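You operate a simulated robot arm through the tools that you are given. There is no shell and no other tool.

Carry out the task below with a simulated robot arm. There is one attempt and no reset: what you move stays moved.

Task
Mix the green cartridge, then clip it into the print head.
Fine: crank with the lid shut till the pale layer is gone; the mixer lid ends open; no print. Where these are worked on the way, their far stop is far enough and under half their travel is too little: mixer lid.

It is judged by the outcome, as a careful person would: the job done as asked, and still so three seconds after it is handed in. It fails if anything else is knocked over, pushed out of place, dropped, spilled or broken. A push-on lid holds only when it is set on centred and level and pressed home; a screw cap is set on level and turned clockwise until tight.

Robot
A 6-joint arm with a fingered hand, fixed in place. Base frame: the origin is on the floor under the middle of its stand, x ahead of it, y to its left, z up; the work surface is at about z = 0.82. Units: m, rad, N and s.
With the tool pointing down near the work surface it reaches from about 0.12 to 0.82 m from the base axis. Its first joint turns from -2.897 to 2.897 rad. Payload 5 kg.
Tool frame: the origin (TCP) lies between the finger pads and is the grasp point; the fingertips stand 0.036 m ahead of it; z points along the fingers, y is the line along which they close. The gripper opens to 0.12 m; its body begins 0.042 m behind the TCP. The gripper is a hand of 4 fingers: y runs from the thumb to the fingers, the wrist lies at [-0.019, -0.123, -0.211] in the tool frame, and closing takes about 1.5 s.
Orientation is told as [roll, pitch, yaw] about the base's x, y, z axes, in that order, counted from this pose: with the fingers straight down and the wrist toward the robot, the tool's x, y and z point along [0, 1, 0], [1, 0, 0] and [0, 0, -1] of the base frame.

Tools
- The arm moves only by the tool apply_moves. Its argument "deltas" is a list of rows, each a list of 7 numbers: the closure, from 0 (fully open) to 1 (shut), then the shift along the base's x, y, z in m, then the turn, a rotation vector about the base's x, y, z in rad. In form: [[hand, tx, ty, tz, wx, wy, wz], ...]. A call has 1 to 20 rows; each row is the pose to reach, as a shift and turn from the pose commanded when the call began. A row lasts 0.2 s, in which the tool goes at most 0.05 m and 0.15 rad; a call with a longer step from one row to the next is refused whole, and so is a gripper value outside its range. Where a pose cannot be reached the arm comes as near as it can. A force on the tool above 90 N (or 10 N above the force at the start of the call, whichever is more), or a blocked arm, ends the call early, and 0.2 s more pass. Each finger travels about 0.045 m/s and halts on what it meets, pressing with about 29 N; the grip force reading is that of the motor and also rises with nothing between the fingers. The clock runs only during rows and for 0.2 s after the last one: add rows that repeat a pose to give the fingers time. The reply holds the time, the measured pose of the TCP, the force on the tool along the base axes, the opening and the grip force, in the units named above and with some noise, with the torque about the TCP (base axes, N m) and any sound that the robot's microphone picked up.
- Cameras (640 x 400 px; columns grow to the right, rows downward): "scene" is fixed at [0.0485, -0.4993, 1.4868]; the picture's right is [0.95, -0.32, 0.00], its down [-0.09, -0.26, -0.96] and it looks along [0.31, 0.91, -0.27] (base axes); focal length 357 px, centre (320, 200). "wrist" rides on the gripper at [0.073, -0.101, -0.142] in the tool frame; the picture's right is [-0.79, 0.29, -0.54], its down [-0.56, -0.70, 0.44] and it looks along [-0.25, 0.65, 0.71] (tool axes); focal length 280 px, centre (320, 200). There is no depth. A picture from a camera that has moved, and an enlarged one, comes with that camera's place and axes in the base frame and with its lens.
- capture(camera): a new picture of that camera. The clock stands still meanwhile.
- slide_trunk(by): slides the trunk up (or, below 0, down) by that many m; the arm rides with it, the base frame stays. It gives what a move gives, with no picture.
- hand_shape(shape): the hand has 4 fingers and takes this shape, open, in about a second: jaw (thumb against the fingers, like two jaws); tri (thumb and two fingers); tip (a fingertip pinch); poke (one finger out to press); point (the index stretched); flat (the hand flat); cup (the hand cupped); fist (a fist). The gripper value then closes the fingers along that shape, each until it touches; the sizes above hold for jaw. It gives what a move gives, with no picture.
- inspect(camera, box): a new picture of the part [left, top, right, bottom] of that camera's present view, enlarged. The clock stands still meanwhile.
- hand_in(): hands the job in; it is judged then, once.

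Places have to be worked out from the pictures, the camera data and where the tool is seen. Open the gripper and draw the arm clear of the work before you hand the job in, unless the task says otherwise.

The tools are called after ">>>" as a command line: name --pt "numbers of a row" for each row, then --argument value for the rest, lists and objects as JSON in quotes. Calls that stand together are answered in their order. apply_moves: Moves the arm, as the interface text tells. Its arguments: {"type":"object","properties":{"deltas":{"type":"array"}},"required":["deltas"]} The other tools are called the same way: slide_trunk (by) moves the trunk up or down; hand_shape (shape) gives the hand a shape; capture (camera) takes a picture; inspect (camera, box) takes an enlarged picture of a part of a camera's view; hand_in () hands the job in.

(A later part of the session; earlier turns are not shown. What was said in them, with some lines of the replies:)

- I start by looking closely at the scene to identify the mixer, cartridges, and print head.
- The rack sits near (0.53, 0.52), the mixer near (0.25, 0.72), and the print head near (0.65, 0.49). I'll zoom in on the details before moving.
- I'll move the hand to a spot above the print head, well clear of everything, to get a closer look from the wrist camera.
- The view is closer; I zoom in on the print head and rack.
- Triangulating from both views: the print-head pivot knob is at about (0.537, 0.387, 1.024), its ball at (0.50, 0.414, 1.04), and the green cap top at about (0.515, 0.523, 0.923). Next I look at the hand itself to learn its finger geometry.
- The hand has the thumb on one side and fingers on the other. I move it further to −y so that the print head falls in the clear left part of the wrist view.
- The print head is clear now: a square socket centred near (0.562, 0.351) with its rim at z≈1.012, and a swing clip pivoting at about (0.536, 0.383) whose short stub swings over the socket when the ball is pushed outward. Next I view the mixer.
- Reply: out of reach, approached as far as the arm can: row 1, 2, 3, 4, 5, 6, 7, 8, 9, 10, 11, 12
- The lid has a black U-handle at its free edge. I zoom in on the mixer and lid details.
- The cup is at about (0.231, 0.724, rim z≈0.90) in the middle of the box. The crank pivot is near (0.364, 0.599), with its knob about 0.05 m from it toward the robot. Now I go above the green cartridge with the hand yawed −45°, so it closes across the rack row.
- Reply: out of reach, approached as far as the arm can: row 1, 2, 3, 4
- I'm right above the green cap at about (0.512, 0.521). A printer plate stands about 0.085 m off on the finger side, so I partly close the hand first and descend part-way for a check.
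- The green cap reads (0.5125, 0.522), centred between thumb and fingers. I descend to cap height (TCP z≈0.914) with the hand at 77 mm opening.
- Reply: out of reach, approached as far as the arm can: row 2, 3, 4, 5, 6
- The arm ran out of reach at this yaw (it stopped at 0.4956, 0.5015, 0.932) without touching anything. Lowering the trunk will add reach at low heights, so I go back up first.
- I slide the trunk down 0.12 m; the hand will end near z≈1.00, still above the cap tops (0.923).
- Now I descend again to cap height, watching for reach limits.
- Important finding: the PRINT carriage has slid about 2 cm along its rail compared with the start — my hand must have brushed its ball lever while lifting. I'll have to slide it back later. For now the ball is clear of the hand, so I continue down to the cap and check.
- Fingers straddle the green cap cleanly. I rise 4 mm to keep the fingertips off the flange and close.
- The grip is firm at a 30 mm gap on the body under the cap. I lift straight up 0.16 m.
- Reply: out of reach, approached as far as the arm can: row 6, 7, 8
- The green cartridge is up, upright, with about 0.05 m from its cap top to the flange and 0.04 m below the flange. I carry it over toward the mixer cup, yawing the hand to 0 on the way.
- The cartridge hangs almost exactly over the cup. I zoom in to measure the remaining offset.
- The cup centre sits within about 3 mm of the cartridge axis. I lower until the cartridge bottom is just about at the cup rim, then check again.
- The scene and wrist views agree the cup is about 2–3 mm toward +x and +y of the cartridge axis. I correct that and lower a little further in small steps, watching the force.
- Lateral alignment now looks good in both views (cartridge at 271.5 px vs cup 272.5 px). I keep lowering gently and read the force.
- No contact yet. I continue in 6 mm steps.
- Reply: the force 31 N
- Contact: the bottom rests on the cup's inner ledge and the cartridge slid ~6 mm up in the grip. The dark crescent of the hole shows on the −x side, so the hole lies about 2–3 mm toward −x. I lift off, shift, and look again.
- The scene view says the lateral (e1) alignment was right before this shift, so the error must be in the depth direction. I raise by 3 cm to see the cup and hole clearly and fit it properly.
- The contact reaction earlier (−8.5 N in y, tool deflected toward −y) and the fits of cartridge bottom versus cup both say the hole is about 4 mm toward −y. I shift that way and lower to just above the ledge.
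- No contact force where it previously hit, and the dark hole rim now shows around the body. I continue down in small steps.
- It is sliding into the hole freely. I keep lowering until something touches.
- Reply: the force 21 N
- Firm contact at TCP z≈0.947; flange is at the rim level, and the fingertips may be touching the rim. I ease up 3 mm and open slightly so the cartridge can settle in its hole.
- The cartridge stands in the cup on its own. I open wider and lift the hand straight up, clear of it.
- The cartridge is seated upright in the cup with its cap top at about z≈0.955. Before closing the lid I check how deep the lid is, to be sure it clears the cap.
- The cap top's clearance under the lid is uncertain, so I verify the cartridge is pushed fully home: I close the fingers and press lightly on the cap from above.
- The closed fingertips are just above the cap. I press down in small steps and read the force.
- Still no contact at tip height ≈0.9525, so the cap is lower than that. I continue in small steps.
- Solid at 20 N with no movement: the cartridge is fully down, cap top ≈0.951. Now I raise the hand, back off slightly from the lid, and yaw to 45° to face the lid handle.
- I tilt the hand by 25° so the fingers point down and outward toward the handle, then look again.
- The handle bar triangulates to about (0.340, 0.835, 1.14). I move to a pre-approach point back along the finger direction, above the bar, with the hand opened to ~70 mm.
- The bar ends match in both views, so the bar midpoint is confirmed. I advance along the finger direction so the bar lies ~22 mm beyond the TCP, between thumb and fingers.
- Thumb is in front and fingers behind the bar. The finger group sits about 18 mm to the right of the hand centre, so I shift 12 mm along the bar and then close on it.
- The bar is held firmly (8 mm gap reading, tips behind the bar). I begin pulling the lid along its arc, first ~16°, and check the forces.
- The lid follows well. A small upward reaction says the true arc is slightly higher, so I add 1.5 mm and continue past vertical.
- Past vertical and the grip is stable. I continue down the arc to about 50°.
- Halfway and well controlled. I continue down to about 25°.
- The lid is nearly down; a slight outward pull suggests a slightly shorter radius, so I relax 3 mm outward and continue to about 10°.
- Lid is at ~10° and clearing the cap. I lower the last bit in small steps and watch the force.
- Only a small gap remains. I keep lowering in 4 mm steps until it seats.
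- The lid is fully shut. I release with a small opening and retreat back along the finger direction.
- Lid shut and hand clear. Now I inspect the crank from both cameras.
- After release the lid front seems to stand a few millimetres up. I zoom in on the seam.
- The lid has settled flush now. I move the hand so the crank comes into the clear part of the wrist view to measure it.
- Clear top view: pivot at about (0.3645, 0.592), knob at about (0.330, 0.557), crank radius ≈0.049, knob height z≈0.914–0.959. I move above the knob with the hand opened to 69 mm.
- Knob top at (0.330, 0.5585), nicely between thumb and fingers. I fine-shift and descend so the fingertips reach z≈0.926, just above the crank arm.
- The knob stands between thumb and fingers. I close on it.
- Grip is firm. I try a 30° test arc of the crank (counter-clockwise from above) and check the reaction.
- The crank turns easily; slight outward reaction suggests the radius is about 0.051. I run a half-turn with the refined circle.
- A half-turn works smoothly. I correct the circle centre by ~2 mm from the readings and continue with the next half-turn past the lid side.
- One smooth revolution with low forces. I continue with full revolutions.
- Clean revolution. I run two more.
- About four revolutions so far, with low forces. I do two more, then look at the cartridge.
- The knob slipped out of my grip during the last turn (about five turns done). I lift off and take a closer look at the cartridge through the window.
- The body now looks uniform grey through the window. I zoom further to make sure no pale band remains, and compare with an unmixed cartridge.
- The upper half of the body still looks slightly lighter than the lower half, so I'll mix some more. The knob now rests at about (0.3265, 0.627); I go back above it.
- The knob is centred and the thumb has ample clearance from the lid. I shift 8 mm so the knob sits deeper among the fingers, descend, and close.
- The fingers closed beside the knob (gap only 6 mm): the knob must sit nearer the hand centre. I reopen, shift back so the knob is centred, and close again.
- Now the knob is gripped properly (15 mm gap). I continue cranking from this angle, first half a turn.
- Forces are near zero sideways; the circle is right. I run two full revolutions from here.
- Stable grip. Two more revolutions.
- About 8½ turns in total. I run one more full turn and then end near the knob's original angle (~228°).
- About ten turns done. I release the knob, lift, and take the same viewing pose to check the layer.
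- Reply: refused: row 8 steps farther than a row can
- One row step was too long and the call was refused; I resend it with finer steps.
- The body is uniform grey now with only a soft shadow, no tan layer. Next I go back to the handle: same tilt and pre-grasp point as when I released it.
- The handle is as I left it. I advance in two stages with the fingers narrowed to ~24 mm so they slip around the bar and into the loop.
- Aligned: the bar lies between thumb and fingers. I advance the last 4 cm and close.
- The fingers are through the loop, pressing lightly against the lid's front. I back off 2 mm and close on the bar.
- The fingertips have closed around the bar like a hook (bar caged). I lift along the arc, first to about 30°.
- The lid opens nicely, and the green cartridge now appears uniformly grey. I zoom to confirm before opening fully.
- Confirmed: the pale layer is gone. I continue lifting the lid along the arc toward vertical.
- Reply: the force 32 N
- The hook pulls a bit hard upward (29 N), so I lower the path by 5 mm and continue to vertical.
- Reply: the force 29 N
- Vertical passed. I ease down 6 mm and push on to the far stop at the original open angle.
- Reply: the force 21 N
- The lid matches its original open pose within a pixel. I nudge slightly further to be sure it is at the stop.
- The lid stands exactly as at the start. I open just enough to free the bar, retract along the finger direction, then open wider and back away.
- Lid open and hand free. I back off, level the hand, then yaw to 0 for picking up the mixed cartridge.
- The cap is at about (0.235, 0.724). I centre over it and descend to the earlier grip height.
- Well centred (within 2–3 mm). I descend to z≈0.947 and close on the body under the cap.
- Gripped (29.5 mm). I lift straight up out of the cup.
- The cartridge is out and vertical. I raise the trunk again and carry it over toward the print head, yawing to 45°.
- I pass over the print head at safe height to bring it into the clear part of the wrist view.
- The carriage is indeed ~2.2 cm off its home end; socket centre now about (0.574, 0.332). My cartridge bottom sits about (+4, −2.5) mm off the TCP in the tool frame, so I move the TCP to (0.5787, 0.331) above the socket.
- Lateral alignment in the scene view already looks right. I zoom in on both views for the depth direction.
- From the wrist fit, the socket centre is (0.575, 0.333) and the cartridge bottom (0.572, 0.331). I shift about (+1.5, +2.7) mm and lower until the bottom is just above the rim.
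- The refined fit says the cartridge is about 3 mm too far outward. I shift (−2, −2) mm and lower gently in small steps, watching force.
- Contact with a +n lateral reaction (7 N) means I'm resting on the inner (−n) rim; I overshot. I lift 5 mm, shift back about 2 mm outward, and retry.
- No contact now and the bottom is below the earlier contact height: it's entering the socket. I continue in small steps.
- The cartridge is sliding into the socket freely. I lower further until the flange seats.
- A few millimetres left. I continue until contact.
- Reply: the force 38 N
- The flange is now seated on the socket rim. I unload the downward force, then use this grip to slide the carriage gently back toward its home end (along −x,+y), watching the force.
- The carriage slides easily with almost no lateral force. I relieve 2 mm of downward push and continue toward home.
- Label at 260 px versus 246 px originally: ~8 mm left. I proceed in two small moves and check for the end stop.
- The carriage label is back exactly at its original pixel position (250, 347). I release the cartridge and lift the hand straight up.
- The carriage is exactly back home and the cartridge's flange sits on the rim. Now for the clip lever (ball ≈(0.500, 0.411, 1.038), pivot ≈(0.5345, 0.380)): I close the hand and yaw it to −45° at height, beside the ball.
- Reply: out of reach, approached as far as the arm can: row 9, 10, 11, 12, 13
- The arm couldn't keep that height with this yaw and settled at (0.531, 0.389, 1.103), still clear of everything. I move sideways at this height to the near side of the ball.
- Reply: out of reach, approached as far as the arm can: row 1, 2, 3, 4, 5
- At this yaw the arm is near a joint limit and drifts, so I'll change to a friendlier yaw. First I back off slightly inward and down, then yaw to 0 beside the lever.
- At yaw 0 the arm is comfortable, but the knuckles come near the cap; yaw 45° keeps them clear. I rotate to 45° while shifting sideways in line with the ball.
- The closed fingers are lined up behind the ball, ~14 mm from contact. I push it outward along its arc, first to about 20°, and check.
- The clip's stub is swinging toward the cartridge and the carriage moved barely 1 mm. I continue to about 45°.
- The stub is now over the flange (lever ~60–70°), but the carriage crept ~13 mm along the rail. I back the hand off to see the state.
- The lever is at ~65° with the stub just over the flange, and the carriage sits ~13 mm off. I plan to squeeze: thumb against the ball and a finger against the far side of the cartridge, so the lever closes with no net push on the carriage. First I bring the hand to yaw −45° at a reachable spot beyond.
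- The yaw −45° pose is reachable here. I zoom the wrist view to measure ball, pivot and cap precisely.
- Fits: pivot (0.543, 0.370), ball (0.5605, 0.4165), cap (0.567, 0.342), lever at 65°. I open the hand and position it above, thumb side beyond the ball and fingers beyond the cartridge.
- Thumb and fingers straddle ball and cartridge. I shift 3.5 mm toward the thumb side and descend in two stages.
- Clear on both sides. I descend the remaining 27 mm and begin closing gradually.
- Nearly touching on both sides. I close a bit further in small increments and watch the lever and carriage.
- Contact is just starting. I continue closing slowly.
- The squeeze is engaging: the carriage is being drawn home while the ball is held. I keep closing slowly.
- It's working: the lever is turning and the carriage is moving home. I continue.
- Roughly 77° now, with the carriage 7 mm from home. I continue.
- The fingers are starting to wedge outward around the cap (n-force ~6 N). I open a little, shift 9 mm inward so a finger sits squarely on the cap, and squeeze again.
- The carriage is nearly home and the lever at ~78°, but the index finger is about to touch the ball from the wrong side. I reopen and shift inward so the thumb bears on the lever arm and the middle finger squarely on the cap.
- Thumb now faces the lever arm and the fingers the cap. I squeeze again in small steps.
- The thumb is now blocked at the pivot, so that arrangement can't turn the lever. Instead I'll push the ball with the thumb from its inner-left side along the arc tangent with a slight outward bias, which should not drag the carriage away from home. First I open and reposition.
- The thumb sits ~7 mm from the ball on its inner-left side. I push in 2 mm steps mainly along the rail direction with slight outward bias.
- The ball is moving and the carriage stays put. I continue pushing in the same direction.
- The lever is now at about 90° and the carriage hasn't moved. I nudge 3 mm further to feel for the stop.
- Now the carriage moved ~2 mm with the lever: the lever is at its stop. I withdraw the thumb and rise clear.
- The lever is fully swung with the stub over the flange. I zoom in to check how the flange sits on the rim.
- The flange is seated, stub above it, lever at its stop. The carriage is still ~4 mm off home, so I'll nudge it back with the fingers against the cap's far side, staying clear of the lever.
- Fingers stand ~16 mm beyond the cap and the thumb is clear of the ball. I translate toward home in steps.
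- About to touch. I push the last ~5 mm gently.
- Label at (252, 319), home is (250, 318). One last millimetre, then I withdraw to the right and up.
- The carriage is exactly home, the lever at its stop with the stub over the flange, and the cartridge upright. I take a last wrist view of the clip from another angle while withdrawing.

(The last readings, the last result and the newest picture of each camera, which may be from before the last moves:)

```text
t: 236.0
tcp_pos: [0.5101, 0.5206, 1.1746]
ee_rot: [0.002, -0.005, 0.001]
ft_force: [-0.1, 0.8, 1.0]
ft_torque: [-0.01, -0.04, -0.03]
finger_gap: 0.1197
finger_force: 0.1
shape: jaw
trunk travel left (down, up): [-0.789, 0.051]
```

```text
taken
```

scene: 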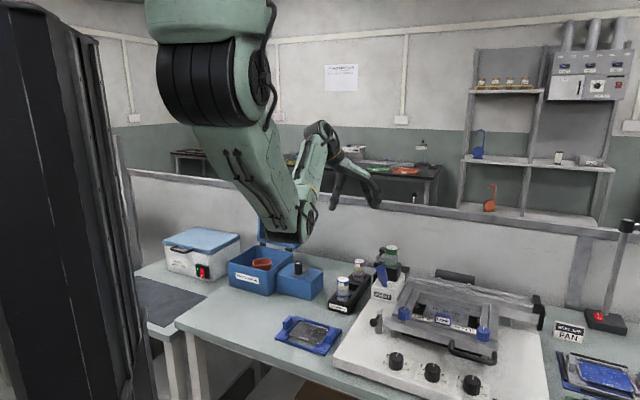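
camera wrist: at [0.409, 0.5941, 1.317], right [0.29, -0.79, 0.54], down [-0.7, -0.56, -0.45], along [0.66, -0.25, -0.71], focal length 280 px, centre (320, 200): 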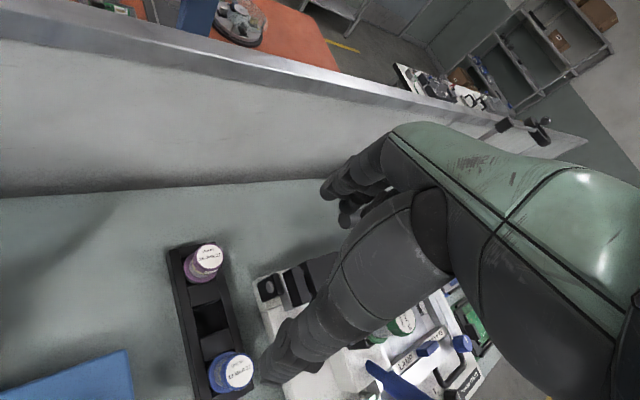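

The hand is open and away from the work. I move up to near the starting pose and take final pictures for a last check.

>>> apply_moves --pt "0.0 -0.01 0.005 0.03 0 0 0" --pt "0.0 -0.02 0.012 0.06 0 0 0" --pt "0.0 -0.035 0.022 0.085 0 0 0" --pt "0.0 -0.06 0.04 0.105 0 0 0" --pt "0.0 -0.08 0.054 0.112 0 0 0" --pt "0.0 -0.08 0.054 0.112 0 0 0"

>>> capture --camera "scene"

>>> inspect --camera "scene" --box '[220, 190, 420, 330]'

>>> inspect --camera "scene" --box '[355, 240, 435, 310]'

>>> inspect --camera "wrist" --box '[150, 200, 420, 400]'

```text
t: 237.4
tcp_pos: [0.4318, 0.5728, 1.2864]
ee_rot: [0.003, -0.005, -0.003]
ft_force: [0.4, -0.4, -0.4]
ft_torque: [0.04, 0.01, 0.0]
finger_gap: 0.1196
finger_force: 0.1
shape: jaw
trunk travel left (down, up): [-0.789, 0.051]
```

```text
taken
```

scene: 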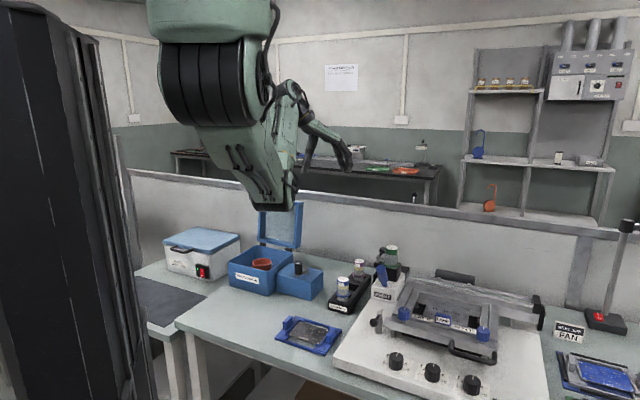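

```text
2.86 times, centred on (320, 260) of scene
camera zoom: at [0.0485, -0.4993, 1.4868], right [0.95, -0.32, 0.0], down [-0.09, -0.26, -0.96], along [0.31, 0.91, -0.27], focal length 1020 px, centre (320, 29)
```

zoom: 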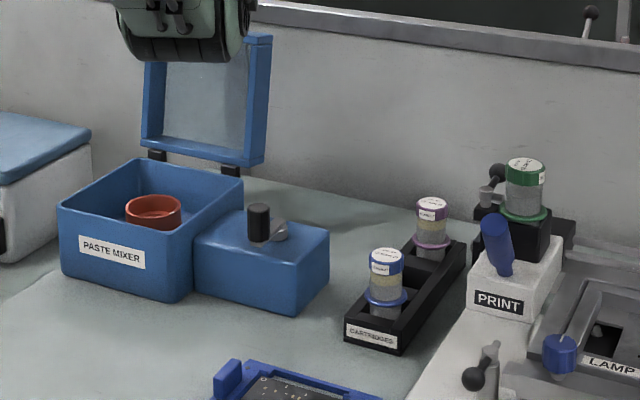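

```text
5.71 times, centred on (395, 275) of scene
camera zoom: at [0.0485, -0.4993, 1.4868], right [0.95, -0.32, 0.0], down [-0.09, -0.26, -0.96], along [0.31, 0.91, -0.27], focal length 2040 px, centre (-109, -229)
```

zoom: 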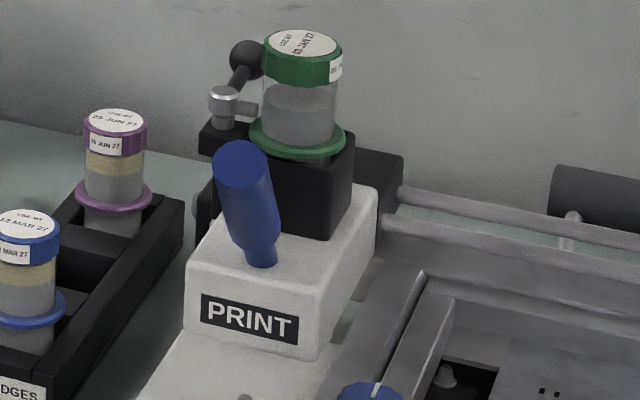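

```text
2.00 times, centred on (285, 300) of wrist
camera zoom: at [0.3308, 0.6456, 1.4298], right [0.29, -0.79, 0.54], down [-0.7, -0.56, -0.45], along [0.65, -0.25, -0.71], focal length 561 px, centre (390, 0)
```

zoom: 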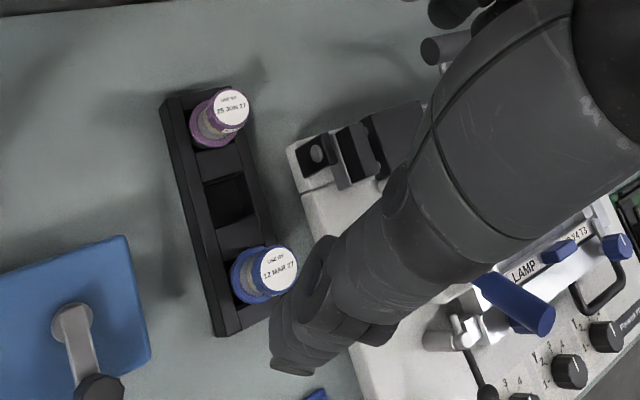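

Final check: the mixer lid stands open as at the start and the cup is empty. The other cartridges and the rack look undisturbed. The mixed green cartridge is in the print head with the clip lever swung to its stop. The carriage is at its home position, and the hand is open and clear. I hand the job in.

>>> hand_in

```text
The job is handed in.
```

The job is handed in: the green cartridge is mixed and clipped into the print head. The hand-in gave no verdict.

- **Mixing:** I cranked about ten turns with the lid shut. With the lid open again, the body is uniformly grey and the pale layer is gone.
- **Lid:** The mixer lid is open again, at the same position it started in.
- **Clip:** The cartridge went down to solid contact in the socket. The clip lever is at its stop, with its short arm over the cartridge flange and about 4 mm above it. It does not press on the flange.
- **Print head carriage:** I moved it several times, at most about 2.3 cm, although nothing was printed:
  - My hand bumped it about 2 cm early on, while it was empty.
  - It crept again while I closed the clip, by about 13 mm at most, with the cartridge in.
  - I slid it back each time, and its label now lines up with the starting picture to within a pixel.
- **Everything else:** The rack, the other two cartridges and the crank look unchanged in the final pictures. The arm is open and clear.
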